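You operate a simulated robot arm through the tools that you are given. There is no shell and no other tool. Be economical: measure what you need, move in short steps, check, and stop when the job is done.

You run a simulated two-armed robot. Do the job below in one go: nothing can be reset, and whatever is moved stays where it is left.

JOB
Wipe up the spill on the top of the short parts bench with the white towel and put it back.

Only the result counts: the job must be done as asked and must still hold three seconds after the hand-in. Knocking over, shifting, dropping, spilling or breaking anything else fails it. Flat cloth is picked up by pressing the open fingertips on it (5 to 10 N) and closing them slowly along it; thin cloth reads only 2 to 8 mm in the jaws.

ROBOT AND FRAMES
Two 7-joint arms with three-finger grippers on one trunk, on a base that drives. Base frame: it is fixed to the floor where the robot stands at the start and does not move with it; the origin is under the middle of the robot, x ahead of it, y to its left, z up; the surface under the hand at the start is at about z = 720. Readings come in mm, degrees, newtons and seconds.
The left shoulder is at the start at [64, 154, 904], the right one opposite. With the tool pointing down near the work surface each hand reaches from about 240 to 660 mm from the robot's upright axis, wherever it stands, measured 20 degrees to its own side. Payload 2.69 kg a hand.
The tool frame of a hand sits at the grasp point between the pads (the TCP): z along the fingers, y along the line on which they close. The tips reach 29 mm beyond it. The gripper opens to 120 mm. The gripper's body begins 78 mm behind the TCP.
Orientation is told as [roll, pitch, yaw] about the base's x, y, z axes, in that order, counted from this pose: with the fingers straight down and closing along the base's y, the tool's x points along the base's -x, its y along +y and its z along -z.

CONTROLS
- The arms move only by the tool nudge_tool. It takes "left_motion", "right_motion" or both (then of equal length, played together; a hand with none holds still); each is one flat list of numbers, 7 for each row, row after row: the shift along the base's x, y, z in mm, then the turn, a rotation vector about the base's x, y, z in rad, then the opening, from 0 (shut) to 1 (fully open). In form: [x, y, z, rx, ry, rz, hand, x, y, z, rx, ry, rz, hand, ...]. A call has 1 to 10 rows; each row shifts and turns the commanded pose from where the row before left it. Rows are played at 5 a second. More than 50 mm and 8.6 degrees between two rows, or a gripper value outside its range, and nothing of the call is played. A pose out of reach is approached as far as the arm can. The call stops where the force on the tool passes 40 N (or 10 N more than at its start, if that is more) or the arm is blocked; 0.2 s more then pass. Each finger halts on what it meets, pressing with about 21 N; the grip force reading is that of the motor and also rises with nothing between the fingers. The clock runs only during rows and for 0.2 s after the last one: add rows that do not move to give the fingers time. The reply holds the time, the measured pose of the TCP, the force on the tool along the base axes, the opening and the grip force, in the units named above and with some noise, with the torque about the TCP (base axes, N m) and any sound that the robot's microphone picked up.
- Cameras (640 x 400 px; columns grow to the right, rows downward): "scene" is now at [188.6, 1.6, 1056.7]; the picture's right is [-0.01, -1.00, 0.00], its down [-0.48, 0.00, -0.88] and it looks along [0.88, -0.01, -0.48] (base axes); focal length 214 px, centre (320, 200). "left" rides on the left gripper at [63, 0, -104] in its tool frame; the picture's right is [0.00, 1.00, 0.00], its down [-0.83, 0.00, -0.56] and it looks along [-0.56, 0.00, 0.83] (tool axes); focal length 275 px, centre (320, 200). "right" rides on the right gripper at [63, 0, -104] in its tool frame; the picture's right is [0.00, 1.00, 0.00], its down [-0.83, 0.00, -0.56] and it looks along [-0.56, 0.00, 0.83] (tool axes); focal length 275 px, centre (320, 200).
- snapshot(camera): a new picture of that camera. The clock stands still meanwhile.
- move_column(by): slides the trunk up (or, below 0, down) by that many mm; the arms and the scene camera ride with it, the base frame stays. It gives what a move gives, with no picture.
- drive_base(legs): drives the robot by 1 to 6 legs, each [ahead, left, turn to the left] in mm, mm and degrees, along the robot's own axes; the way and the turn of a leg run together, so that a leg with both is an arc; at most 1500 mm and 180 degrees a leg. The arms and the cameras ride along, it lands a little off, and it stops where it bumps. It gives what a move gives.
- pan_tilt(pan, tilt): turns the head with the scene camera to pan (to the left, within 80 degrees either way) and tilt (down, from -29 to 69), counted from straight ahead of the robot. It gives what a move gives.
- locate(camera, pixels): for up to 12 pixels [column, row] of the newest picture of that camera ("zoom" is the newest enlarged one), the place [x, y, z] in the base frame of the surface seen there, good to about 3 mm. The clock stands still meanwhile.
- enlarge(camera, box): a new picture of the part [left, top, right, bottom] of that camera's present view, enlarged. The clock stands still meanwhile.
- finish_job(): hands the job in; it is judged then, once.

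Keep the steps short. Do not move on a guess: measure, check each grasp and each placing, and mend mistakes. In all there are 80 turns and 70 pictures (those below and enlarged ones count). Leave the grippers open and the arms clear of the work at the hand-in unless told otherwise, and finish with a single line.

The tools are called after "Request:" as name(argument=value, ...) on one line, values as JSON. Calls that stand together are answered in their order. nudge_tool: Moves the arms, as the interface text tells. Its arguments: {"type":"object","properties":{"left_motion":{"type":"array","items":{"type":"number"}},"right_motion":{"type":"array","items":{"type":"number"}}},"required":[]} The other tools are called the same way: move_column (by) slides the trunk up or down; drive_base (legs) drives the base; pan_tilt (pan, tilt) turns the head that bears the scene camera; snapshot (camera) takes a picture; locate (camera, pixels) gives the place of the surface under pixels of a picture; enlarge (camera, box) takes an enlarged picture of a part of a camera's view; finish_job () hands the job in.

At the start:

```text
clock: 0.0
left_eef_pos: [460.0, 322.8, 925.8]
left_tool_rot: [0.0, 0.1, 0.0]
left_ft_force: [-0.5, -0.2, -0.5]
left_moment: [-0.03, -0.03, 0.01]
left_width: 120.0
left_finger_force: 0.1
right_eef_pos: [434.9, -172.4, 911.6]
right_tool_rot: [0.0, -0.2, 0.0]
right_ft_force: [-0.2, 0.3, 0.0]
right_moment: [-0.03, -0.02, -0.01]
right_width: 120.0
right_finger_force: 0.0
trunk travel left (down, up): [-275.0, 163.0]
robot x, y, heading: [-1.5, -1.6, 0.2]
head pan, tilt: [-0.5, 28.6]
```

scene: 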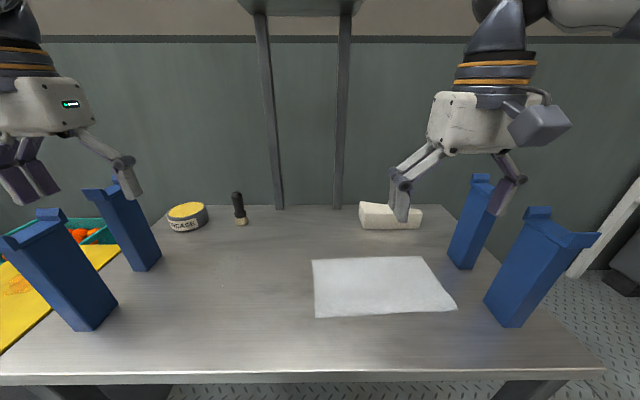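
right: 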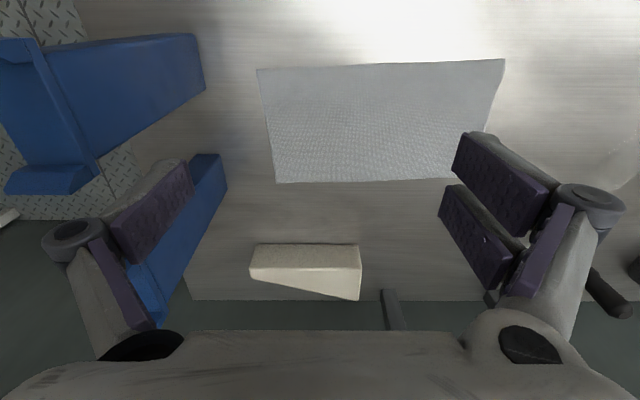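
left: 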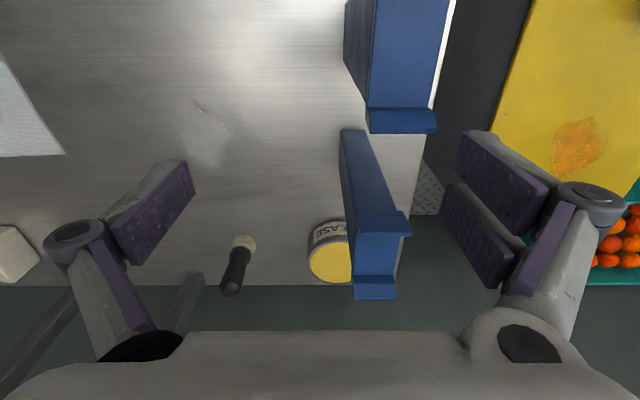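

I see a white towel on the metal bench, a faint smear on that bench, and an orange smear on a yellow surface to the left. I need to find out which one is the "short parts bench", so I'll look left first.

Request:
pan_tilt(pan=50, tilt=35)

Request:
snapshot(camera="scene")

Request:
pan_tilt(pan=-60, tilt=25)

Request:
snapshot(camera="scene")

```text
clock: 1.2
left_eef_pos: [461.0, 322.4, 926.1]
left_tool_rot: [0.0, 0.1, 0.0]
left_ft_force: [0.3, 0.0, 0.3]
left_moment: [-0.03, 0.05, -0.02]
left_width: 120.0
left_finger_force: 0.1
right_eef_pos: [435.0, -172.1, 913.2]
right_tool_rot: [0.0, -0.2, 0.0]
right_ft_force: [-0.1, -0.5, -0.5]
right_moment: [0.02, 0.01, -0.01]
right_width: 120.0
right_finger_force: 0.1
trunk travel left (down, up): [-275.0, 163.0]
robot x, y, heading: [1.6, -1.3, 0.1]
head pan, tilt: [50.0, 35.0]
```

```text
66 pictures are left
```

scene: 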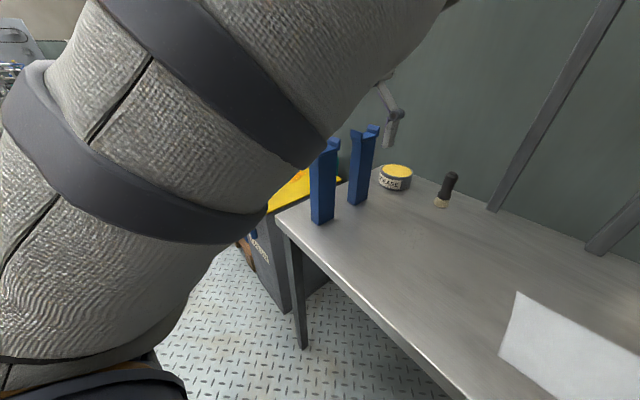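

```text
clock: 3.1
left_eef_pos: [459.5, 323.8, 925.5]
left_tool_rot: [0.0, 0.0, 0.0]
left_ft_force: [-0.3, 0.0, -0.3]
left_moment: [0.0, 0.03, 0.01]
left_width: 119.9
left_finger_force: 0.0
right_eef_pos: [435.8, -172.7, 913.0]
right_tool_rot: [0.0, 0.0, 0.0]
right_ft_force: [0.6, 0.2, 0.1]
right_moment: [0.03, -0.01, 0.0]
right_width: 120.1
right_finger_force: 0.0
trunk travel left (down, up): [-275.0, 163.0]
robot x, y, heading: [1.8, 2.2, -0.1]
head pan, tilt: [-60.0, 25.0]
```

```text
65 pictures are left
```

scene: 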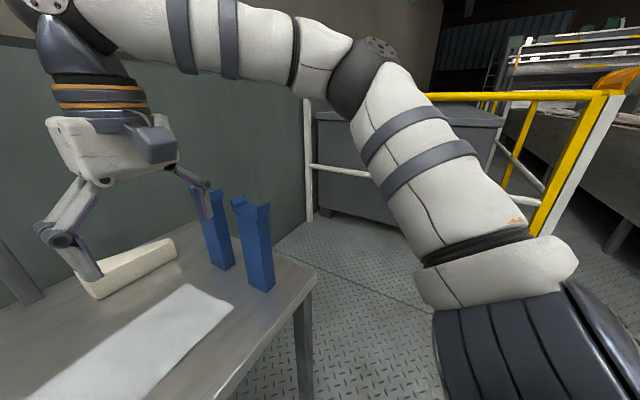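

The yellow top on the left seems to belong to a separate cabinet with a label. I'll measure both surfaces with the left hand camera and zoom in on the label.

Request:
snapshot(camera="left")

Request:
locate(camera="left", pixels=[[185, 100], [205, 130], [220, 165], [235, 135], [560, 60], [580, 145], [610, 215], [480, 120], [500, 50], [610, 120], [20, 120]])

Request:
pan_tilt(pan=35, tilt=35)

Request:
enlarge(camera="scene", box=[60, 100, 320, 300])

```text
64 pictures are left
```

left: 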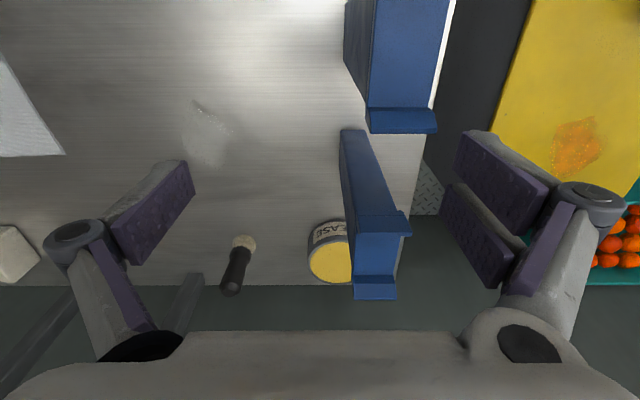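

```text
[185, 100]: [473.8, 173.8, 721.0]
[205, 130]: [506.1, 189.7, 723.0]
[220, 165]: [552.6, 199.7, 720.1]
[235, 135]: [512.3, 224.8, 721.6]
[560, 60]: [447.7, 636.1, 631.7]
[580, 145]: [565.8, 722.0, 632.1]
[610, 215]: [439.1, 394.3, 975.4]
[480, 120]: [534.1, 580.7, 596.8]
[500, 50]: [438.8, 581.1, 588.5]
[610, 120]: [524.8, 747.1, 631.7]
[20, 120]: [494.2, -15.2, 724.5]
```

```text
clock: 4.8
left_eef_pos: [460.0, 323.5, 926.2]
left_tool_rot: [0.0, 0.1, 0.0]
left_ft_force: [0.5, 0.2, -0.2]
left_moment: [-0.03, 0.02, -0.02]
left_width: 120.0
left_finger_force: 0.1
right_eef_pos: [435.0, -172.5, 912.7]
right_tool_rot: [-0.1, -0.1, 0.1]
right_ft_force: [-0.3, 0.7, -0.5]
right_moment: [0.02, -0.03, 0.01]
right_width: 119.8
right_finger_force: 0.1
trunk travel left (down, up): [-275.0, 163.0]
robot x, y, heading: [1.3, 1.9, 0.0]
head pan, tilt: [35.0, 35.0]
```

```text
2.00 times, centred on (190, 200) of scene
```

zoom: 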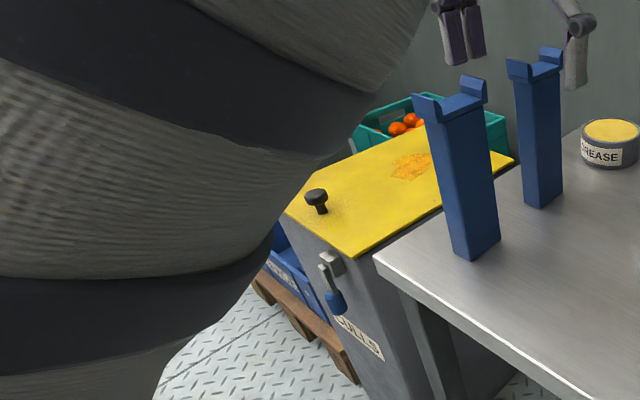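

The yellow top (z≈632) is lower than the metal bench (z≈721), and each has a smear on it. I'll read the cabinet label and look further around for other benches.

Request:
enlarge(camera="scene", box=[160, 200, 260, 300])

Request:
enlarge(camera="scene", box=[180, 140, 320, 230])

Request:
pan_tilt(pan=80, tilt=10)

Request:
snapshot(camera="scene")

Request:
pan_tilt(pan=-80, tilt=5)

Request:
snapshot(camera="scene")

```text
4.00 times, centred on (210, 250) of scene
```

zoom: 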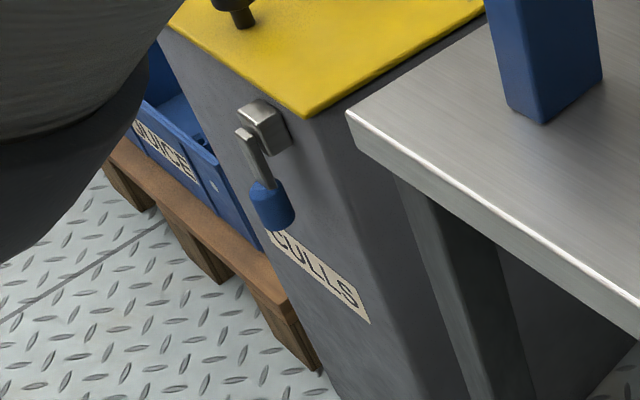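

```text
4.44 times, centred on (250, 185) of scene
```

zoom: 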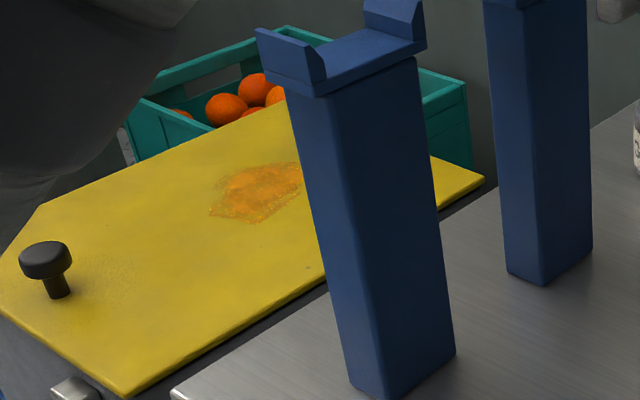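

```text
clock: 5.9
left_eef_pos: [459.7, 323.0, 926.2]
left_tool_rot: [0.0, -0.1, -0.1]
left_ft_force: [1.5, 0.3, -0.2]
left_moment: [-0.03, -0.03, -0.01]
left_width: 120.1
left_finger_force: 0.0
right_eef_pos: [435.1, -173.1, 912.9]
right_tool_rot: [0.0, -0.1, 0.0]
right_ft_force: [-0.3, 0.2, 0.4]
right_moment: [0.02, 0.01, 0.02]
right_width: 120.2
right_finger_force: 0.1
trunk travel left (down, up): [-275.0, 163.0]
robot x, y, heading: [0.2, -0.8, -0.2]
head pan, tilt: [80.0, 10.0]
```

```text
60 pictures are left
```

scene: 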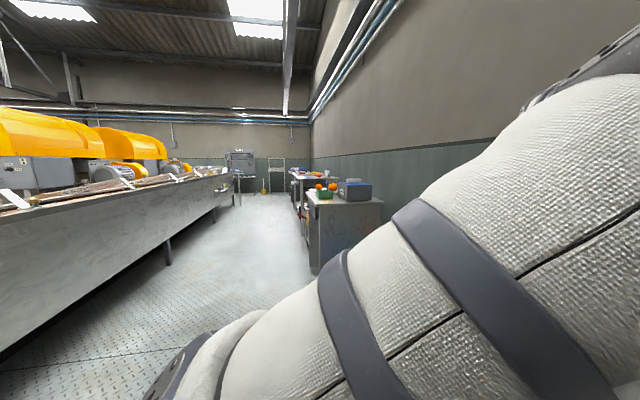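

```text
clock: 8.4
left_eef_pos: [459.8, 323.2, 925.8]
left_tool_rot: [0.0, 0.0, -0.1]
left_ft_force: [0.6, -0.1, -0.1]
left_moment: [0.03, 0.02, -0.01]
left_width: 119.9
left_finger_force: 0.0
right_eef_pos: [436.1, -173.3, 911.6]
right_tool_rot: [0.0, -0.1, 0.0]
right_ft_force: [0.3, -0.6, -0.3]
right_moment: [0.03, -0.03, 0.01]
right_width: 120.0
right_finger_force: 0.1
trunk travel left (down, up): [-275.0, 163.0]
robot x, y, heading: [-1.2, -1.9, -0.2]
head pan, tilt: [-80.0, 5.0]
```

```text
59 pictures are left
```

scene: 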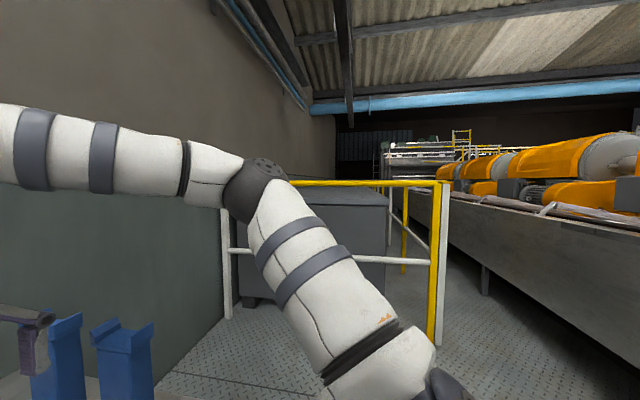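

The yellow top is the lid of a "CULLS" bin with juice on it. The short metal bench, with its grease, brush and V-stands, is the parts bench, so its faint smear is the target. Next I'll measure the towel and the smear.

Request:
pan_tilt(pan=0, tilt=45)

Request:
snapshot(camera="scene")

Request:
enlarge(camera="left", box=[140, 70, 300, 190])

Request:
locate(camera="zoom", pixels=[[220, 115], [390, 270], [170, 270], [270, 390]])

```text
clock: 9.9
left_eef_pos: [459.5, 323.2, 927.1]
left_tool_rot: [0.1, 0.1, 0.0]
left_ft_force: [-0.1, 0.5, 0.0]
left_moment: [0.0, 0.0, -0.03]
left_width: 120.0
left_finger_force: 0.1
right_eef_pos: [434.5, -172.6, 911.8]
right_tool_rot: [0.0, -0.1, 0.0]
right_ft_force: [-0.4, -0.6, 0.7]
right_moment: [-0.02, 0.01, 0.02]
right_width: 119.7
right_finger_force: 0.0
trunk travel left (down, up): [-275.0, 163.0]
robot x, y, heading: [1.2, 2.1, 0.3]
head pan, tilt: [0.0, 45.0]
```

```text
58 pictures are left
```

scene: 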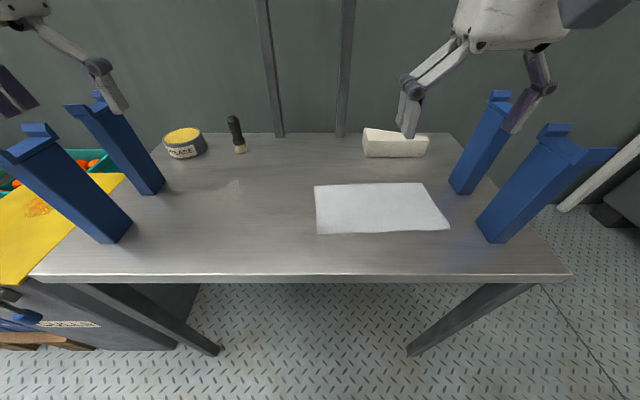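

```text
3.33 times, centred on (220, 130) of left
```

zoom: 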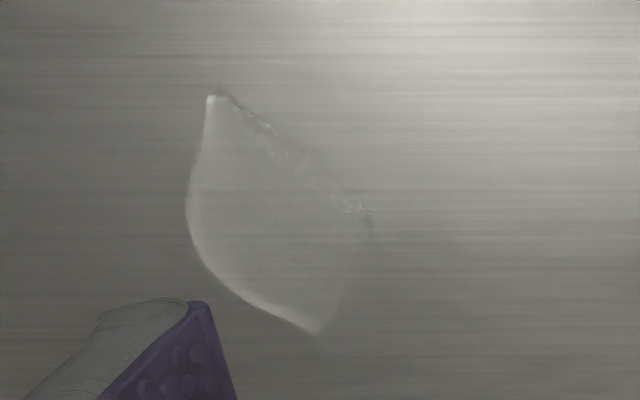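

```text
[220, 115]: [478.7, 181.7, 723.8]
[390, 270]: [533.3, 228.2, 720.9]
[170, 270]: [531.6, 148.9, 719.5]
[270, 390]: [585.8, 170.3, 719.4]
```

The smear spans roughly x 470–560, y 158–226. Next I'll measure the towel corners and nearby objects.

Request:
locate(camera="scene", pixels=[[316, 187], [422, 184], [447, 229], [319, 232], [370, 207], [318, 208], [395, 155], [365, 150], [240, 150], [228, 190], [128, 222], [160, 190]])

Request:
snapshot(camera="right")

Request:
locate(camera="right", pixels=[[260, 72], [500, 63], [276, 180], [450, 176], [360, 130], [485, 120], [360, 175], [355, 250], [330, 246]])

```text
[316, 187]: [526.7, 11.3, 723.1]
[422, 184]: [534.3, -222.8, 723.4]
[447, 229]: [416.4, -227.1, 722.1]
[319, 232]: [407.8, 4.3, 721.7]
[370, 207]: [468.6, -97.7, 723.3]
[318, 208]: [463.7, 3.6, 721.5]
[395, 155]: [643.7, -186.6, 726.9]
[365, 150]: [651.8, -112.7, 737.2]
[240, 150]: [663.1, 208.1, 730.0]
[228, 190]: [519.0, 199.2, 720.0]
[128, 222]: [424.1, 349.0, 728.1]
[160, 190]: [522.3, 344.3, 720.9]
```

```text
56 pictures are left
```

right: 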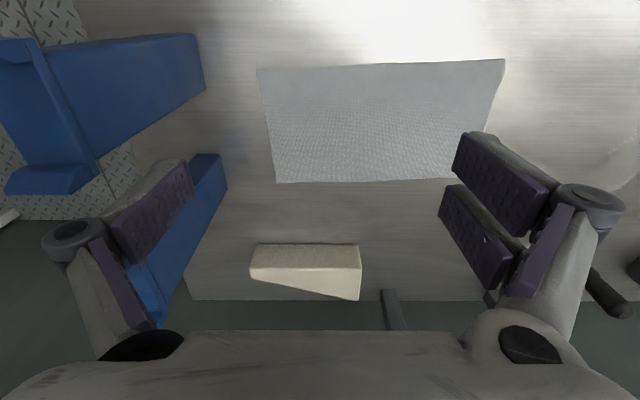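

```text
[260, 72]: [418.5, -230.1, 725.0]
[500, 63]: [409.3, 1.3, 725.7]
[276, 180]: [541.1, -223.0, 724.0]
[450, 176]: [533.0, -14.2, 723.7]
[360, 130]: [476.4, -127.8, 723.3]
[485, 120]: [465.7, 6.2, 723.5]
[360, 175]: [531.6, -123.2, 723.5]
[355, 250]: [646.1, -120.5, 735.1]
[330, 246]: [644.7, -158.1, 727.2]
```

The towel lies at x≈408–538, y≈−228…+8, centre about (472, −110), z≈723. My plan is to pinch it near both ends with the two hands, then shift it +y taut over the smear, wipe, and bring it back the same way. I'll start by bringing both hands above the ends, high up.

Request:
nudge_tool(left_motion=[0, -48, 0, 0, 0, 0, 0.6, 0, -48, 0, 0, 0, 0, 0.5, 0, -48, 0, 0, 0, 0, 0.4, 0, -48, 0, 0, 0, 0, 0.4, 0, -48, 0, 0, 0, 0, 0.4, 0, -48, 0, 0, 0, 0, 0.4, 10, -48, 0, 0, 0, 0, 0.4, 0, -12, -30, 0, 0, 0, 0.4, 0, 0, -40, 0, 0, 0, 0.4, 0, 0, 0, 0, 0, 0, 0.4], right_motion=[20, -10, 0, 0, 0, 0, 0.6, 15, -13, 0, 0, 0, 0, 0.5, 0, 0, 0, 0, 0, 0, 0.4, 0, 0, 0, 0, 0, 0, 0.4, 0, 0, 0, 0, 0, 0, 0.4, 0, 0, 0, 0, 0, 0, 0.4, 0, 0, 0, 0, 0, 0, 0.4, 0, 0, -25, 0, 0, 0, 0.4, 0, 0, -32, 0, 0, 0, 0.4, 0, 0, 0, 0, 0, 0, 0.4])

Request:
snapshot(camera="scene")

```text
clock: 12.1
left_eef_pos: [528.3, 12.1, 867.6]
left_tool_rot: [0.0, 0.0, 0.0]
left_ft_force: [-0.3, -0.1, 0.0]
left_moment: [-0.01, 0.01, 0.02]
left_width: 48.2
left_finger_force: 0.0
left hand out of reach, approached as far as the arm can: row 1, 2, 3, 4, 5, 7
right_eef_pos: [468.9, -196.6, 853.6]
right_tool_rot: [0.0, -0.2, 0.0]
right_ft_force: [0.3, -0.5, -0.4]
right_moment: [0.01, 0.01, -0.01]
right_width: 47.9
right_finger_force: 0.1
trunk travel left (down, up): [-275.0, 163.0]
robot x, y, heading: [0.0, 0.2, 0.0]
head pan, tilt: [0.0, 45.0]
```

```text
55 pictures are left
```

scene: 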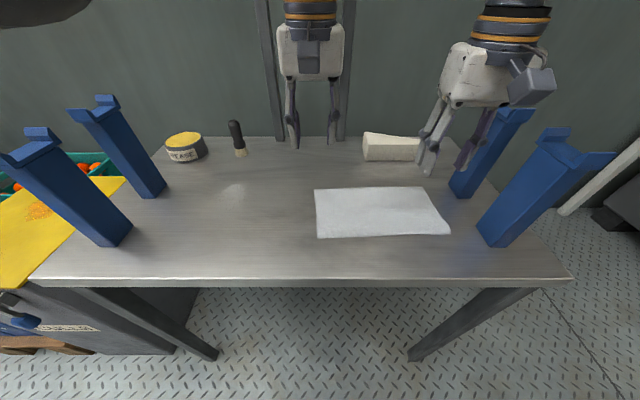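

The left hand fell short of its target because the inner reach limit bit: it is at (528, 12) rather than (470, −25). I'll back the robot 70 mm, which puts the towel further out from the body.

Request:
drive_base(legs=[[-70, 0, 0]])

Request:
nudge_tool(left_motion=[0, 0, 0, 0, 0, 0, 0.4], right_motion=[0, 0, 0, 0, 0, 0, 0.4])

```text
clock: 13.1
left_eef_pos: [458.2, 11.5, 867.3]
left_tool_rot: [0.1, -0.1, -0.1]
left_ft_force: [-1.0, 0.1, -0.2]
left_moment: [0.0, -0.05, 0.01]
left_width: 47.9
left_finger_force: 0.0
right_eef_pos: [399.2, -196.7, 854.6]
right_tool_rot: [0.0, -0.1, 0.0]
right_ft_force: [-0.1, -0.5, 0.0]
right_moment: [-0.02, 0.0, 0.04]
right_width: 48.1
right_finger_force: 0.0
trunk travel left (down, up): [-275.0, 163.0]
robot x, y, heading: [-75.0, 0.8, -0.3]
head pan, tilt: [0.0, 45.0]
```

```text
clock: 13.5
left_eef_pos: [459.0, 11.4, 867.1]
left_tool_rot: [0.0, 0.0, -0.1]
left_ft_force: [-0.6, 0.5, -1.0]
left_moment: [0.0, -0.02, 0.03]
left_width: 47.9
left_finger_force: 0.1
right_eef_pos: [399.4, -196.4, 854.4]
right_tool_rot: [0.1, -0.2, 0.0]
right_ft_force: [0.3, -0.8, 0.4]
right_moment: [0.01, 0.02, -0.02]
right_width: 48.1
right_finger_force: 0.1
trunk travel left (down, up): [-275.0, 163.0]
robot x, y, heading: [-68.8, 1.4, -0.3]
head pan, tilt: [0.0, 45.0]
```

Both hands rode back with the base, and the commanded pose follows the measured one. I'll move the left hand toward (472, −25) and the right toward (472, −196), lowering both a little.

Request:
nudge_tool(left_motion=[14, 0, 0, 0, 0, 0, 0.4, 0, -18, 0, 0, 0, 0, 0.4, 0, -18, -20, 0, 0, 0, 0.4, 0, 0, -30, 0, 0, 0, 0.4, 0, 0, 0, 0, 0, 0, 0.4], right_motion=[30, 0, 0, 0, 0, 0, 0.4, 43, 0, 0, 0, 0, 0, 0.4, 0, 0, -20, 0, 0, 0, 0.4, 0, 0, -20, 0, 0, 0, 0.4, 0, 0, 0, 0, 0, 0, 0.4])

```text
clock: 14.7
left_eef_pos: [473.0, -23.0, 817.8]
left_tool_rot: [0.0, 0.0, 0.1]
left_ft_force: [1.0, -0.1, 0.3]
left_moment: [-0.01, 0.02, 0.02]
left_width: 48.1
left_finger_force: 0.1
right_eef_pos: [472.0, -196.7, 815.7]
right_tool_rot: [-0.1, -0.1, 0.0]
right_ft_force: [0.8, 0.6, -0.2]
right_moment: [0.01, 0.01, 0.02]
right_width: 48.4
right_finger_force: 0.0
trunk travel left (down, up): [-275.0, 163.0]
robot x, y, heading: [-70.1, -2.3, 0.1]
head pan, tilt: [0.0, 45.0]
```

Both hands reached the spots. The outer fingers would sit right on the towel's edges, so I'll shift both inward by 9 mm, narrow the opening to 36 mm and lower to just above the cloth.

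Request:
nudge_tool(left_motion=[0, -9, -20, 0, 0, 0, 0.3, 0, 0, -25, 0, 0, 0, 0.3, 0, 0, -14, 0, 0, 0, 0.3, 0, 0, 0, 0, 0, 0, 0.3], right_motion=[0, 9, -20, 0, 0, 0, 0.3, 0, 0, -25, 0, 0, 0, 0.3, 0, 0, -12, 0, 0, 0, 0.3, 0, 0, 0, 0, 0, 0, 0.3])

Request:
snapshot(camera="left")

Request:
snapshot(camera="right")

```text
clock: 15.7
left_eef_pos: [472.4, -33.5, 759.2]
left_tool_rot: [0.0, 0.0, 0.0]
left_ft_force: [0.1, 0.3, 0.7]
left_moment: [-0.01, 0.02, -0.02]
left_width: 36.2
left_finger_force: 0.0
right_eef_pos: [472.1, -188.3, 758.0]
right_tool_rot: [0.0, -0.2, -0.1]
right_ft_force: [-0.4, 0.4, 0.3]
right_moment: [0.0, 0.0, 0.01]
right_width: 36.0
right_finger_force: 0.0
trunk travel left (down, up): [-275.0, 163.0]
robot x, y, heading: [-71.2, 0.6, 0.2]
head pan, tilt: [0.0, 45.0]
```

```text
54 pictures are left
```

left: 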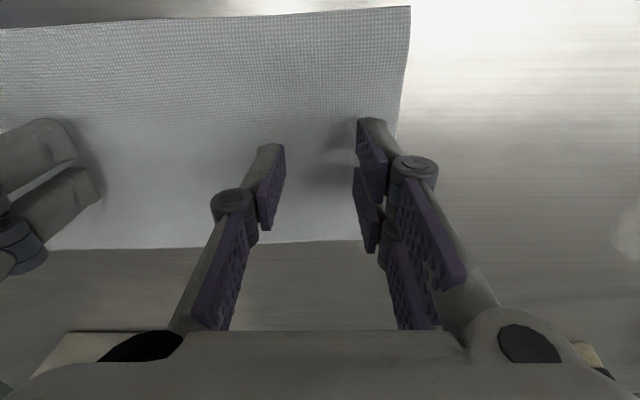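

```text
53 pictures are left
```

right: 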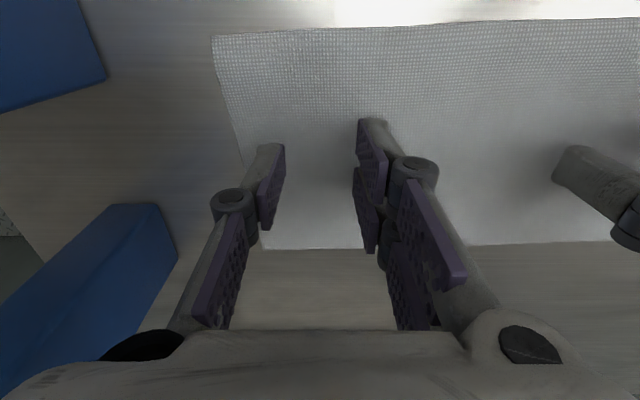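

The fingertips hover over the cloth, inside both ends. Next I'll lower in small steps until about 5–10 N shows.

Request:
nudge_tool(left_motion=[0, 0, -3, 0, 0, 0, 0.3, 0, 0, -2, 0, 0, 0, 0.3, 0, 0, 0, 0, 0, 0, 0.3], right_motion=[0, 0, -3, 0, 0, 0, 0.3, 0, 0, -1, 0, 0, 0, 0.3, 0, 0, 0, 0, 0, 0, 0.3])

```text
clock: 16.5
left_eef_pos: [472.7, -32.5, 752.5]
left_tool_rot: [0.0, 0.0, 0.0]
left_ft_force: [-0.7, -0.2, 0.5]
left_moment: [-0.01, 0.03, -0.01]
left_width: 35.9
left_finger_force: 0.1
right_eef_pos: [472.2, -188.4, 753.3]
right_tool_rot: [0.1, -0.1, 0.0]
right_ft_force: [1.1, 0.0, 0.0]
right_moment: [0.0, 0.01, 0.0]
right_width: 35.8
right_finger_force: 0.1
trunk travel left (down, up): [-275.0, 163.0]
robot x, y, heading: [-69.4, -0.7, 0.2]
head pan, tilt: [0.0, 45.0]
```

There's no contact yet, so I'll go down another 2 mm on each hand.

Request:
nudge_tool(left_motion=[0, 0, -1, 0, 0, 0, 0.3, 0, 0, -1, 0, 0, 0, 0.3, 0, 0, 0, 0, 0, 0, 0.3], right_motion=[0, 0, -1, 0, 0, 0, 0.3, 0, 0, -1, 0, 0, 0, 0.3, 0, 0, 0, 0, 0, 0, 0.3])

```text
clock: 17.3
left_eef_pos: [472.6, -32.2, 751.7]
left_tool_rot: [0.0, 0.0, 0.0]
left_ft_force: [-0.7, 0.7, 1.0]
left_moment: [0.03, -0.02, 0.02]
left_width: 36.2
left_finger_force: 0.0
right_eef_pos: [472.0, -185.8, 751.3]
right_tool_rot: [0.0, -0.1, 0.0]
right_ft_force: [1.0, -0.3, 0.0]
right_moment: [0.0, -0.05, -0.01]
right_width: 35.9
right_finger_force: 0.0
trunk travel left (down, up): [-275.0, 163.0]
robot x, y, heading: [-67.7, 1.5, -0.1]
head pan, tilt: [0.0, 45.0]
```

Still no contact. Two more millimetres.

Request:
nudge_tool(left_motion=[0, 0, -1, 0, 0, 0, 0.3, 0, 0, -1, 0, 0, 0, 0.3, 0, 0, 0, 0, 0, 0, 0.3], right_motion=[0, 0, -1, 0, 0, 0, 0.3, 0, 0, -1, 0, 0, 0, 0.3, 0, 0, 0, 0, 0, 0, 0.3])

```text
clock: 18.1
left_eef_pos: [472.3, -33.2, 750.8]
left_tool_rot: [0.1, -0.2, 0.1]
left_ft_force: [3.0, 0.9, 15.1]
left_moment: [0.38, 0.07, -0.07]
left_width: 36.2
left_finger_force: 0.1
right_eef_pos: [472.4, -186.2, 749.5]
right_tool_rot: [0.0, -0.3, -0.1]
right_ft_force: [1.1, 0.8, 3.2]
right_moment: [0.05, -0.01, -0.06]
right_width: 36.2
right_finger_force: 0.0
trunk travel left (down, up): [-275.0, 163.0]
robot x, y, heading: [-69.4, 0.7, -0.1]
head pan, tilt: [0.0, 45.0]
```

Left reads 15 N and right 3 N. I'll trim both to about 7 N and then close slowly.

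Request:
nudge_tool(left_motion=[0, 0, -0.0, 0, 0, 0, 0.3, 0, 0, 0.6, 0, 0, 0, 0.3, 0, 0, 0, 0, 0, 0, 0.3], right_motion=[0, 0, -0.4, 0, 0, 0, 0.3, 0, 0, 0, 0, 0, 0, 0.3, 0, 0, 0, 0, 0, 0, 0.3])

```text
clock: 18.9
left_eef_pos: [474.2, -33.6, 750.6]
left_tool_rot: [0.0, -0.1, 0.0]
left_ft_force: [2.3, -0.1, 17.8]
left_moment: [0.44, 0.06, -0.05]
left_width: 36.7
left_finger_force: 0.4
right_eef_pos: [472.4, -185.0, 750.1]
right_tool_rot: [0.0, -0.1, 0.0]
right_ft_force: [1.1, -0.7, 7.9]
right_moment: [0.07, -0.04, -0.04]
right_width: 36.0
right_finger_force: 0.1
trunk travel left (down, up): [-275.0, 163.0]
robot x, y, heading: [-74.1, -1.5, 0.0]
head pan, tilt: [0.0, 45.0]
```

Request:
nudge_tool(left_motion=[0, 0, 1.0, 0, 0, 0, 0.3, 0, 0, 0, 0, 0, 0, 0.3])

```text
clock: 19.5
left_eef_pos: [472.1, -33.0, 752.0]
left_tool_rot: [0.1, 0.0, 0.0]
left_ft_force: [1.7, 0.5, 7.9]
left_moment: [0.13, -0.01, -0.01]
left_width: 36.1
left_finger_force: 0.2
right_eef_pos: [472.4, -187.2, 749.3]
right_tool_rot: [0.0, -0.1, 0.0]
right_ft_force: [0.4, 0.3, 13.1]
right_moment: [0.11, 0.01, -0.02]
right_width: 36.1
right_finger_force: 0.1
trunk travel left (down, up): [-275.0, 163.0]
robot x, y, heading: [-69.5, -2.3, 0.2]
head pan, tilt: [0.0, 45.0]
```

Left reads 7.9 N and right 13 N. I'll ease the right up slightly while starting to close both slowly.

Request:
nudge_tool(left_motion=[0, 0, 0, 0, 0, 0, 0.29, 0, 0, 0, 0, 0, 0, 0.26, 0, 0, 0, 0, 0, 0, 0.23, 0, 0, 0, 0, 0, 0, 0.2, 0, 0, 0, 0, 0, 0, 0.17], right_motion=[0, 0, 0.4, 0, 0, 0, 0.29, 0, 0, 0, 0, 0, 0, 0.26, 0, 0, 0, 0, 0, 0, 0.23, 0, 0, 0, 0, 0, 0, 0.2, 0, 0, 0, 0, 0, 0, 0.17])

```text
clock: 20.7
left_eef_pos: [472.4, -33.8, 751.9]
left_tool_rot: [0.0, -0.1, 0.0]
left_ft_force: [-1.1, -0.7, 0.5]
left_moment: [-0.02, 0.02, 0.0]
left_width: 19.8
left_finger_force: 0.1
right_eef_pos: [472.6, -186.8, 749.3]
right_tool_rot: [0.0, -0.2, 0.0]
right_ft_force: [-0.3, 0.3, 6.0]
right_moment: [0.05, 0.06, 0.0]
right_width: 19.2
right_finger_force: 0.2
trunk travel left (down, up): [-275.0, 163.0]
robot x, y, heading: [-71.9, -0.7, -0.3]
head pan, tilt: [0.0, 45.0]
```

The left hand has lost pressure. I'll press it down 1 mm and check.

Request:
nudge_tool(left_motion=[0, 0, -0.5, 0, 0, 0, 0.17, 0, 0, -0.5, 0, 0, 0, 0.17])

Request:
snapshot(camera="left")

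Request:
snapshot(camera="right")

```text
clock: 21.3
left_eef_pos: [472.3, -32.9, 750.3]
left_tool_rot: [0.0, -0.1, 0.0]
left_ft_force: [-0.1, -0.9, 6.8]
left_moment: [0.07, 0.02, 0.0]
left_width: 19.4
left_finger_force: 0.0
right_eef_pos: [471.9, -187.6, 750.5]
right_tool_rot: [0.0, -0.1, -0.1]
right_ft_force: [0.5, 0.1, 4.9]
right_moment: [0.01, 0.01, 0.0]
right_width: 19.5
right_finger_force: 0.0
trunk travel left (down, up): [-275.0, 163.0]
robot x, y, heading: [-70.8, -0.0, 0.2]
head pan, tilt: [0.0, 45.0]
```

```text
52 pictures are left
```

left: 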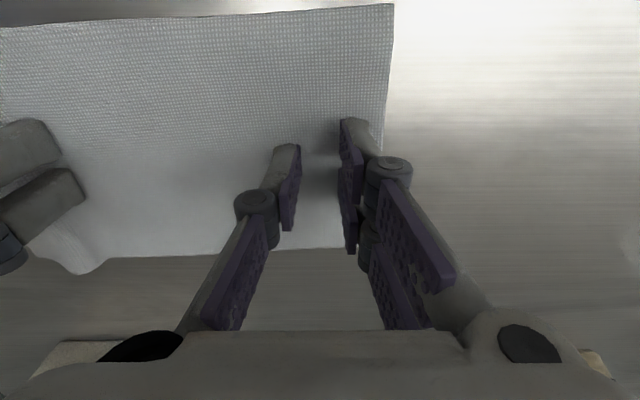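

```text
51 pictures are left
```

right: 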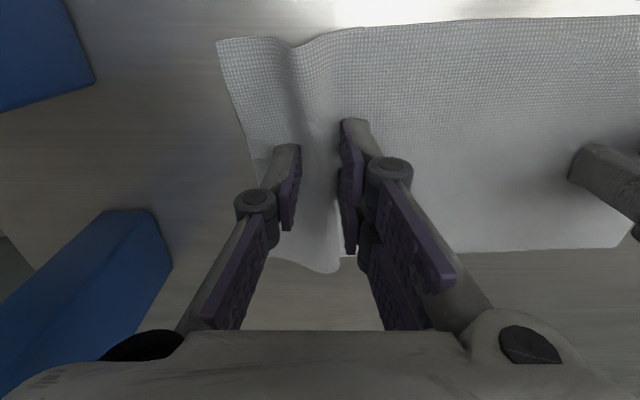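

The right hand is gathering a ridge. The left has only just regained pressure. I'll keep closing both slowly.

Request:
nudge_tool(left_motion=[0, 0, 0, 0, 0, 0, 0.15, 0, 0, -0.3, 0, 0, 0, 0.13, 0, 0, 0, 0, 0, 0, 0.11, 0, 0, 0, 0, 0, 0, 0.09, 0, 0, 0, 0, 0, 0, 0.07], right_motion=[0, 0, 0, 0, 0, 0, 0.14, 0, 0, 0, 0, 0, 0, 0.11, 0, 0, 0, 0, 0, 0, 0.08, 0, 0, 0, 0, 0, 0, 0.04, 0, 0, 0, 0, 0, 0, 0])

Request:
snapshot(camera="left")

Request:
snapshot(camera="right")

```text
clock: 22.5
left_eef_pos: [472.4, -33.9, 749.3]
left_tool_rot: [0.0, 0.0, 0.0]
left_ft_force: [-0.2, -1.1, 6.5]
left_moment: [0.02, 0.03, 0.03]
left_width: 5.9
left_finger_force: 0.2
right_eef_pos: [472.6, -187.8, 749.7]
right_tool_rot: [0.0, -0.1, -0.1]
right_ft_force: [1.1, 0.3, 0.2]
right_moment: [0.01, 0.03, 0.01]
right_width: 3.5
right_finger_force: 22.5
trunk travel left (down, up): [-275.0, 163.0]
robot x, y, heading: [-70.7, -2.3, 0.0]
head pan, tilt: [0.0, 45.0]
```

```text
50 pictures are left
```

left: 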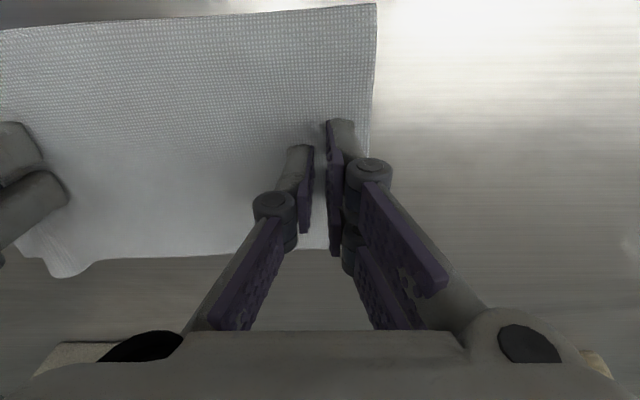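

```text
49 pictures are left
```

right: 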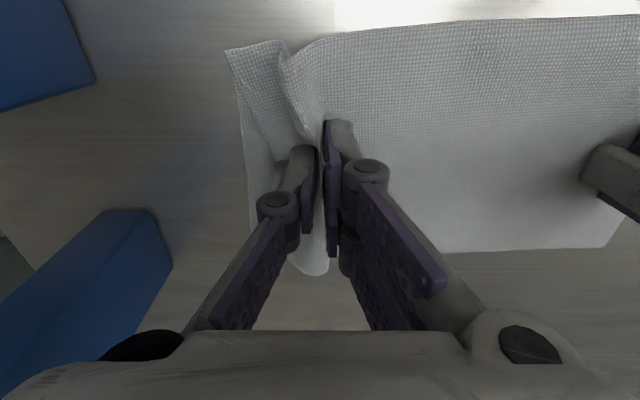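

The right hand holds a ridge (3.5 mm, 22 N). The left only slid the cloth inward without folding it, so I'll lift it, reopen and measure the left edge.

Request:
nudge_tool(left_motion=[0, 0, 8, 0, 0, 0, 0.1, 0, 0, 8, 0, 0, 0, 0.35, 0, 0, 0, 0, 0, 0, 0.35], right_motion=[0, 0, 0, 0, 0, 0, 0, 0, 0, 0, 0, 0, 0, 0, 0, 0, 0, 0, 0, 0, 0])

Request:
snapshot(camera="left")

Request:
locate(camera="left", pixels=[[365, 20], [360, 60], [355, 95], [320, 238], [320, 180], [250, 150], [330, 215]])

```text
clock: 23.3
left_eef_pos: [472.7, -33.9, 765.9]
left_tool_rot: [0.0, 0.0, 0.0]
left_ft_force: [0.2, 0.9, 0.3]
left_moment: [-0.02, 0.0, -0.01]
left_width: 42.2
left_finger_force: 0.1
right_eef_pos: [472.7, -186.9, 749.2]
right_tool_rot: [0.0, -0.2, 0.0]
right_ft_force: [0.0, 0.9, -0.3]
right_moment: [0.0, -0.02, -0.03]
right_width: 3.9
right_finger_force: 22.7
trunk travel left (down, up): [-275.0, 163.0]
robot x, y, heading: [-70.9, -0.5, 0.1]
head pan, tilt: [0.0, 45.0]
```

```text
48 pictures are left
```

left: 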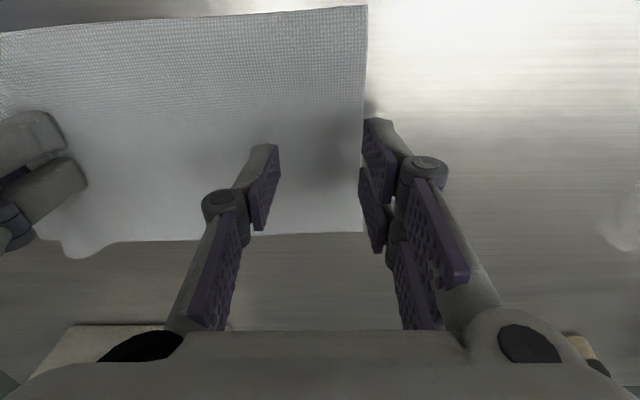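

```text
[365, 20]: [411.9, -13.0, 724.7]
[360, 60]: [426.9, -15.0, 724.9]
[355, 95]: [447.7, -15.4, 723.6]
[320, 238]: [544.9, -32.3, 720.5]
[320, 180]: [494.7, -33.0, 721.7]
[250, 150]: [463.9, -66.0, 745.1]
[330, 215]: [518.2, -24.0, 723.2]
```

The towel's left edge is now at y≈−14. I'll move the left hand to y≈−48 with a 36 mm opening and press again.

Request:
nudge_tool(left_motion=[0, -14, 0, 0, 0, 0, 0.3, 0, 0, -10, 0, 0, 0, 0.3, 0, 0, -5.5, 0, 0, 0, 0.3, 0, 0, -1, 0, 0, 0, 0.3, 0, 0, 0, 0, 0, 0, 0.3], right_motion=[0, 0, 0, 0, 0, 0, 0, 0, 0, 0, 0, 0, 0, 0, 0, 0, 0, 0, 0, 0, 0, 0, 0, 0, 0, 0, 0, 0, 0, 0, 0, 0, 0, 0, 0])

```text
clock: 24.5
left_eef_pos: [472.2, -47.1, 751.2]
left_tool_rot: [0.0, -0.2, 0.1]
left_ft_force: [-2.4, 0.4, 19.7]
left_moment: [0.47, 0.26, 0.01]
left_width: 36.3
left_finger_force: 0.4
right_eef_pos: [472.2, -187.9, 751.6]
right_tool_rot: [0.0, -0.2, -0.1]
right_ft_force: [-0.8, 1.2, 1.0]
right_moment: [0.05, 0.01, 0.0]
right_width: 2.3
right_finger_force: 19.7
trunk travel left (down, up): [-275.0, 163.0]
robot x, y, heading: [-74.0, -0.3, -0.2]
head pan, tilt: [0.0, 45.0]
```

The torque shows the whole load sits on the outer (+y) finger. I'll roll the left hand by +0.025 rad so the inner finger bears too, and ease up slightly.

Request:
nudge_tool(left_motion=[0, 0, 0.3, 0.025, 0, 0, 0.3, 0, 0, 0, 0, 0, 0, 0.3])

```text
clock: 25.1
left_eef_pos: [473.0, -48.2, 750.4]
left_tool_rot: [1.5, -0.1, 0.0]
left_ft_force: [0.9, -0.4, 17.5]
left_moment: [-0.34, -0.01, 0.03]
left_width: 34.3
left_finger_force: 0.1
right_eef_pos: [472.7, -187.5, 750.7]
right_tool_rot: [0.0, -0.2, 0.1]
right_ft_force: [0.6, 2.3, -0.9]
right_moment: [0.05, 0.01, 0.0]
right_width: 2.9
right_finger_force: 18.9
trunk travel left (down, up): [-275.0, 163.0]
robot x, y, heading: [-72.6, 1.4, -0.2]
head pan, tilt: [0.0, 45.0]
```

It overshot a little. I'll roll back 0.010 rad and ease up 0.5 mm.

Request:
nudge_tool(left_motion=[0, 0, 0.5, -0.01, 0, 0, 0.3, 0, 0, 0, 0, 0, 0, 0.3])

```text
clock: 25.7
left_eef_pos: [472.5, -47.6, 750.7]
left_tool_rot: [0.9, -0.1, 0.1]
left_ft_force: [1.2, -1.9, 16.7]
left_moment: [-0.04, 0.0, 0.02]
left_width: 36.3
left_finger_force: 0.1
right_eef_pos: [471.4, -186.9, 749.1]
right_tool_rot: [0.0, -0.1, 0.0]
right_ft_force: [0.0, 1.0, 0.7]
right_moment: [0.01, -0.01, 0.04]
right_width: 3.0
right_finger_force: 21.4
trunk travel left (down, up): [-275.0, 163.0]
robot x, y, heading: [-67.5, 1.2, 0.2]
head pan, tilt: [0.0, 45.0]
```

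The load is balanced at 16.7 N. I'll ease up to about 9 N and close slowly.

Request:
nudge_tool(left_motion=[0, 0, 0.6, 0, 0, 0, 0.3, 0, 0, 0, 0, 0, 0, 0.28, 0, 0, 0, 0, 0, 0, 0.25, 0, 0, 0, 0, 0, 0, 0.22, 0, 0, 0, 0, 0, 0, 0.19])

Request:
snapshot(camera="left")

```text
clock: 26.9
left_eef_pos: [473.0, -47.1, 749.6]
left_tool_rot: [0.8, 0.0, 0.0]
left_ft_force: [-0.5, -0.1, 3.4]
left_moment: [0.01, 0.04, 0.01]
left_width: 22.1
left_finger_force: 0.1
right_eef_pos: [473.0, -188.0, 749.7]
right_tool_rot: [0.0, -0.1, -0.1]
right_ft_force: [-0.3, 0.1, 1.3]
right_moment: [-0.05, -0.02, -0.03]
right_width: 2.1
right_finger_force: 20.7
trunk travel left (down, up): [-275.0, 163.0]
robot x, y, heading: [-68.6, 1.1, 0.2]
head pan, tilt: [0.0, 45.0]
```

```text
47 pictures are left
```

left: 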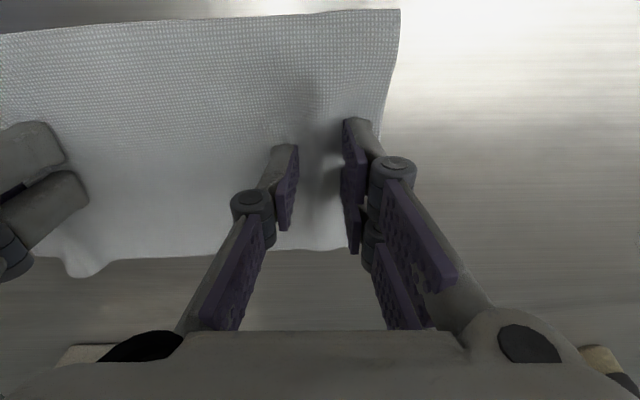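

A ridge is forming. I'll add a little pressure and continue closing.

Request:
nudge_tool(left_motion=[0, 0, -0.5, 0, 0, 0, 0.18, 0, 0, 0, 0, 0, 0, 0.15, 0, 0, -0.2, 0, 0, 0, 0.12, 0, 0, -0.2, 0, 0, 0, 0.09, 0, 0, 0, 0, 0, 0, 0.06, 0, 0, 0, 0, 0, 0, 0.03, 0, 0, 0, 0, 0, 0, 0, 0, 0, 0, 0, 0, 0, 0])

Request:
snapshot(camera="left")

```text
clock: 28.7
left_eef_pos: [472.5, -47.8, 749.1]
left_tool_rot: [0.9, -0.1, -0.1]
left_ft_force: [0.4, -4.4, 1.3]
left_moment: [-0.08, 0.03, 0.0]
left_width: 2.0
left_finger_force: 21.2
right_eef_pos: [472.6, -186.4, 749.6]
right_tool_rot: [0.1, -0.1, 0.0]
right_ft_force: [-0.7, 2.0, -0.7]
right_moment: [0.09, 0.01, 0.04]
right_width: 3.3
right_finger_force: 21.8
trunk travel left (down, up): [-275.0, 163.0]
robot x, y, heading: [-68.3, -3.4, -0.1]
head pan, tilt: [0.0, 45.0]
```

```text
46 pictures are left
```

left: 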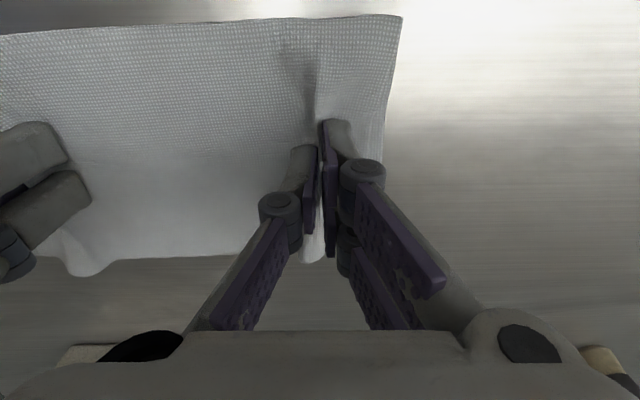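

Both hands hold the towel (2.0 and 3.3 mm, about 21 N). I'll lift 12 mm and move both together by +43 x and +100 y, then check.

Request:
nudge_tool(left_motion=[0, 0, 6, 0, 0, 0, 0, 0, 0, 6, 0, 0, 0, 0, 10, 20, 0, 0, 0, 0, 0, 11, 25, 0, 0, 0, 0, 0, 11, 25, 0, 0, 0, 0, 0, 11, 30, 0, 0, 0, 0, 0, 0, 0, 0, 0, 0, 0, 0], right_motion=[0, 0, 6, 0, 0, 0, 0, 0, 0, 6, 0, 0, 0, 0, 10, 20, 0, 0, 0, 0, 0, 11, 25, 0, 0, 0, 0, 0, 11, 25, 0, 0, 0, 0, 0, 11, 30, 0, 0, 0, 0, 0, 0, 0, 0, 0, 0, 0, 0])

Request:
snapshot(camera="scene")

```text
clock: 30.3
left_eef_pos: [517.1, 53.4, 761.2]
left_tool_rot: [0.8, 0.0, 0.0]
left_ft_force: [0.0, -6.5, 1.0]
left_moment: [-0.18, 0.0, 0.0]
left_width: 1.8
left_finger_force: 21.7
right_eef_pos: [515.5, -86.9, 762.4]
right_tool_rot: [0.0, 0.0, 0.1]
right_ft_force: [-0.3, 6.5, -0.1]
right_moment: [0.14, 0.01, 0.06]
right_width: 2.5
right_finger_force: 21.0
trunk travel left (down, up): [-275.0, 163.0]
robot x, y, heading: [-69.4, -0.1, 0.2]
head pan, tilt: [0.0, 45.0]
```

```text
45 pictures are left
```

scene: 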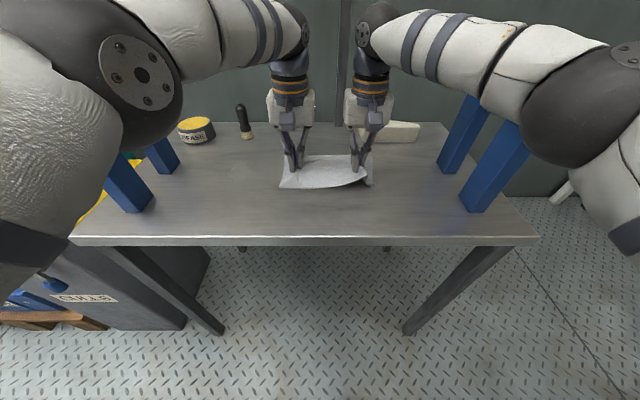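

The towel is carried taut (6.5 N), clear of the bench. I'll go on by +100 in y, bringing the hands 3 mm closer to ease the pull.

Request:
nudge_tool(left_motion=[0, 22, 0, 0, 0, 0, 0, 0, 25, 0, 0, 0, 0, 0, 0, 25, 0, 0, 0, 0, 0, 0, 25, 0, 0, 0, 0, 0, 0, 0, 0, 0, 0, 0, 0], right_motion=[0, 25, 0, 0, 0, 0, 0, 0, 25, 0, 0, 0, 0, 0, 0, 25, 0, 0, 0, 0, 0, 0, 25, 0, 0, 0, 0, 0, 0, 0, 0, 0, 0, 0, 0])

Request:
snapshot(camera="left")

```text
clock: 31.5
left_eef_pos: [517.7, 148.2, 760.4]
left_tool_rot: [0.8, 0.0, -0.2]
left_ft_force: [-0.4, -4.7, -0.1]
left_moment: [-0.17, 0.06, 0.03]
left_width: 2.4
left_finger_force: 20.6
right_eef_pos: [504.3, 8.5, 756.8]
right_tool_rot: [0.0, -0.1, 0.1]
right_ft_force: [0.3, 4.7, 1.2]
right_moment: [0.13, -0.05, 0.01]
right_width: 2.6
right_finger_force: 21.1
right hand out of reach, approached as far as the arm can: row 4
trunk travel left (down, up): [-275.0, 163.0]
robot x, y, heading: [-73.1, -0.9, -0.2]
head pan, tilt: [0.0, 45.0]
```

```text
44 pictures are left
```

left: 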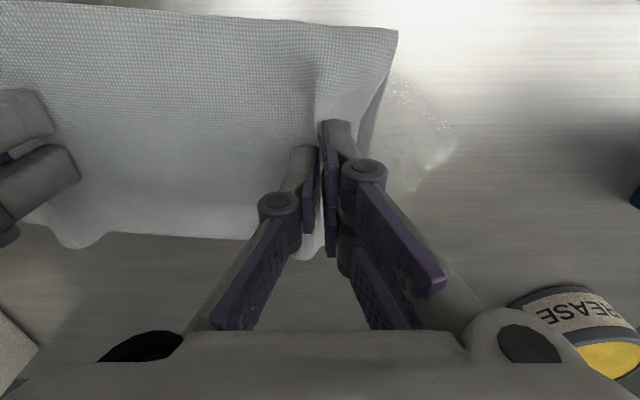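

The right arm is at its reach limit, so I'll drive the base 90 mm left. The arms and the lifted towel ride along, and nothing is near the arms on that side.

Request:
drive_base(legs=[[0, 90, 0]])

Request:
snapshot(camera="scene")

Request:
snapshot(camera="left")

```text
clock: 32.9
left_eef_pos: [516.6, 239.0, 759.3]
left_tool_rot: [0.8, 0.0, 0.0]
left_ft_force: [-0.2, -6.3, 0.3]
left_moment: [-0.19, 0.05, -0.02]
left_width: 2.4
left_finger_force: 22.9
right_eef_pos: [504.2, 97.6, 757.6]
right_tool_rot: [0.0, -0.2, 0.0]
right_ft_force: [0.9, 5.8, -0.2]
right_moment: [0.15, 0.03, 0.02]
right_width: 3.3
right_finger_force: 20.3
trunk travel left (down, up): [-275.0, 163.0]
robot x, y, heading: [-70.8, 88.9, -0.0]
head pan, tilt: [0.0, 45.0]
```

```text
43 pictures are left
```

scene: 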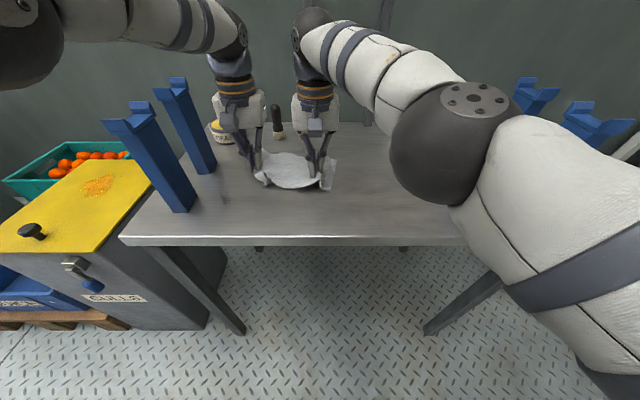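

```text
42 pictures are left
```

left: 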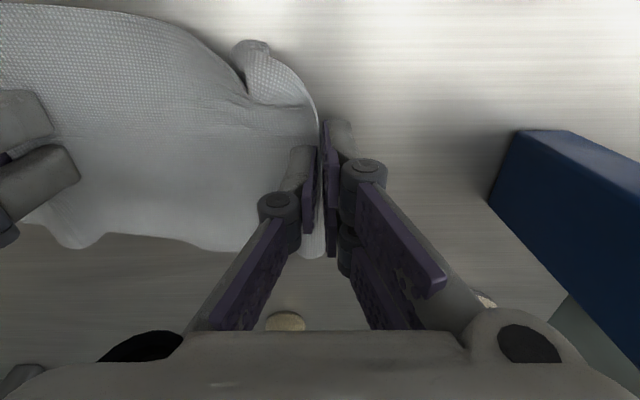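

The towel's left part is now over and past the smear, with the left pinch at y=239. I'll lower both hands so the pinched cloth presses on the bench.

Request:
nudge_tool(left_motion=[0, 0, -5, 0, 0, 0, 0, 0, 0, -4, 0, 0, 0, 0, 0, 0, 0, 0, 0, 0, 0], right_motion=[3, 0, -3, 0, 0, 0, 0, 3, 2, -3, 0, 0, 0, 0, 0, 0, 0, 0, 0, 0, 0])

```text
clock: 33.7
left_eef_pos: [517.6, 238.5, 752.4]
left_tool_rot: [0.9, 0.0, 0.0]
left_ft_force: [0.2, -2.7, 4.3]
left_moment: [-0.06, 0.0, -0.03]
left_width: 2.5
left_finger_force: 22.4
right_eef_pos: [504.1, 99.6, 752.6]
right_tool_rot: [0.0, 0.0, -0.1]
right_ft_force: [0.5, 2.7, 0.0]
right_moment: [0.1, -0.06, -0.01]
right_width: 3.2
right_finger_force: 21.3
right hand out of reach, approached as far as the arm can: row 1
trunk travel left (down, up): [-275.0, 163.0]
robot x, y, heading: [-71.5, 91.1, -0.1]
head pan, tilt: [0.0, 45.0]
```

The left touches at 4 N, but the right arm is short of reach at the front. I'll raise both 6 mm, drive the base 60 mm ahead, then bring both hands back in x.

Request:
nudge_tool(left_motion=[-15, 0, 6, 0, 0, 0, 0, -25, 0, 0, 0, 0, 0, 0, 0, 0, 0, 0, 0, 0, 0], right_motion=[-15, 0, 6, 0, 0, 0, 0, -25, 0, 0, 0, 0, 0, 0, 0, 0, 0, 0, 0, 0, 0])

Request:
drive_base(legs=[[60, 0, 0]])

```text
clock: 34.5
left_eef_pos: [476.9, 240.3, 758.0]
left_tool_rot: [0.8, 0.0, -0.1]
left_ft_force: [0.1, -3.2, -0.8]
left_moment: [-0.1, 0.04, 0.01]
left_width: 2.7
left_finger_force: 22.0
right_eef_pos: [467.0, 99.7, 756.0]
right_tool_rot: [0.0, 0.0, -0.1]
right_ft_force: [0.4, 4.0, -0.4]
right_moment: [0.09, -0.02, 0.03]
right_width: 3.1
right_finger_force: 21.2
trunk travel left (down, up): [-275.0, 163.0]
robot x, y, heading: [-70.3, 93.1, 0.1]
head pan, tilt: [0.0, 45.0]
```

```text
clock: 35.5
left_eef_pos: [536.3, 240.6, 757.0]
left_tool_rot: [0.9, 0.0, 0.0]
left_ft_force: [0.3, -3.9, 0.6]
left_moment: [-0.15, 0.03, -0.01]
left_width: 1.8
left_finger_force: 19.6
right_eef_pos: [526.1, 100.3, 756.0]
right_tool_rot: [0.1, 0.0, -0.1]
right_ft_force: [0.0, 3.6, 0.1]
right_moment: [0.1, 0.0, 0.01]
right_width: 2.8
right_finger_force: 21.6
trunk travel left (down, up): [-275.0, 163.0]
robot x, y, heading: [-9.9, 89.8, -0.1]
head pan, tilt: [0.0, 45.0]
```

Next I'll move to x≈553 and lower until the left presses. The right stays just above the bench.

Request:
nudge_tool(left_motion=[17, 0, 0, 0, 0, 0, 0, 0, 0, -5, 0, 0, 0, 0, 0, 0, -2, 0, 0, 0, 0, 0, 0, 0, 0, 0, 0, 0], right_motion=[17, 0, 0, 0, 0, 0, 0, 0, 0, -3, 0, 0, 0, 0, 0, 0, -1, 0, 0, 0, 0, 0, 0, 0, 0, 0, 0, 0])

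```text
clock: 36.5
left_eef_pos: [553.4, 240.3, 750.8]
left_tool_rot: [0.9, 0.0, 0.0]
left_ft_force: [0.5, -2.8, 3.0]
left_moment: [-0.11, 0.01, 0.0]
left_width: 1.5
left_finger_force: 20.6
right_eef_pos: [542.8, 100.9, 753.7]
right_tool_rot: [0.0, -0.2, 0.0]
right_ft_force: [0.3, 2.7, -0.5]
right_moment: [0.06, 0.0, 0.0]
right_width: 2.5
right_finger_force: 20.0
trunk travel left (down, up): [-275.0, 163.0]
robot x, y, heading: [-11.5, 88.1, 0.1]
head pan, tilt: [0.0, 45.0]
```

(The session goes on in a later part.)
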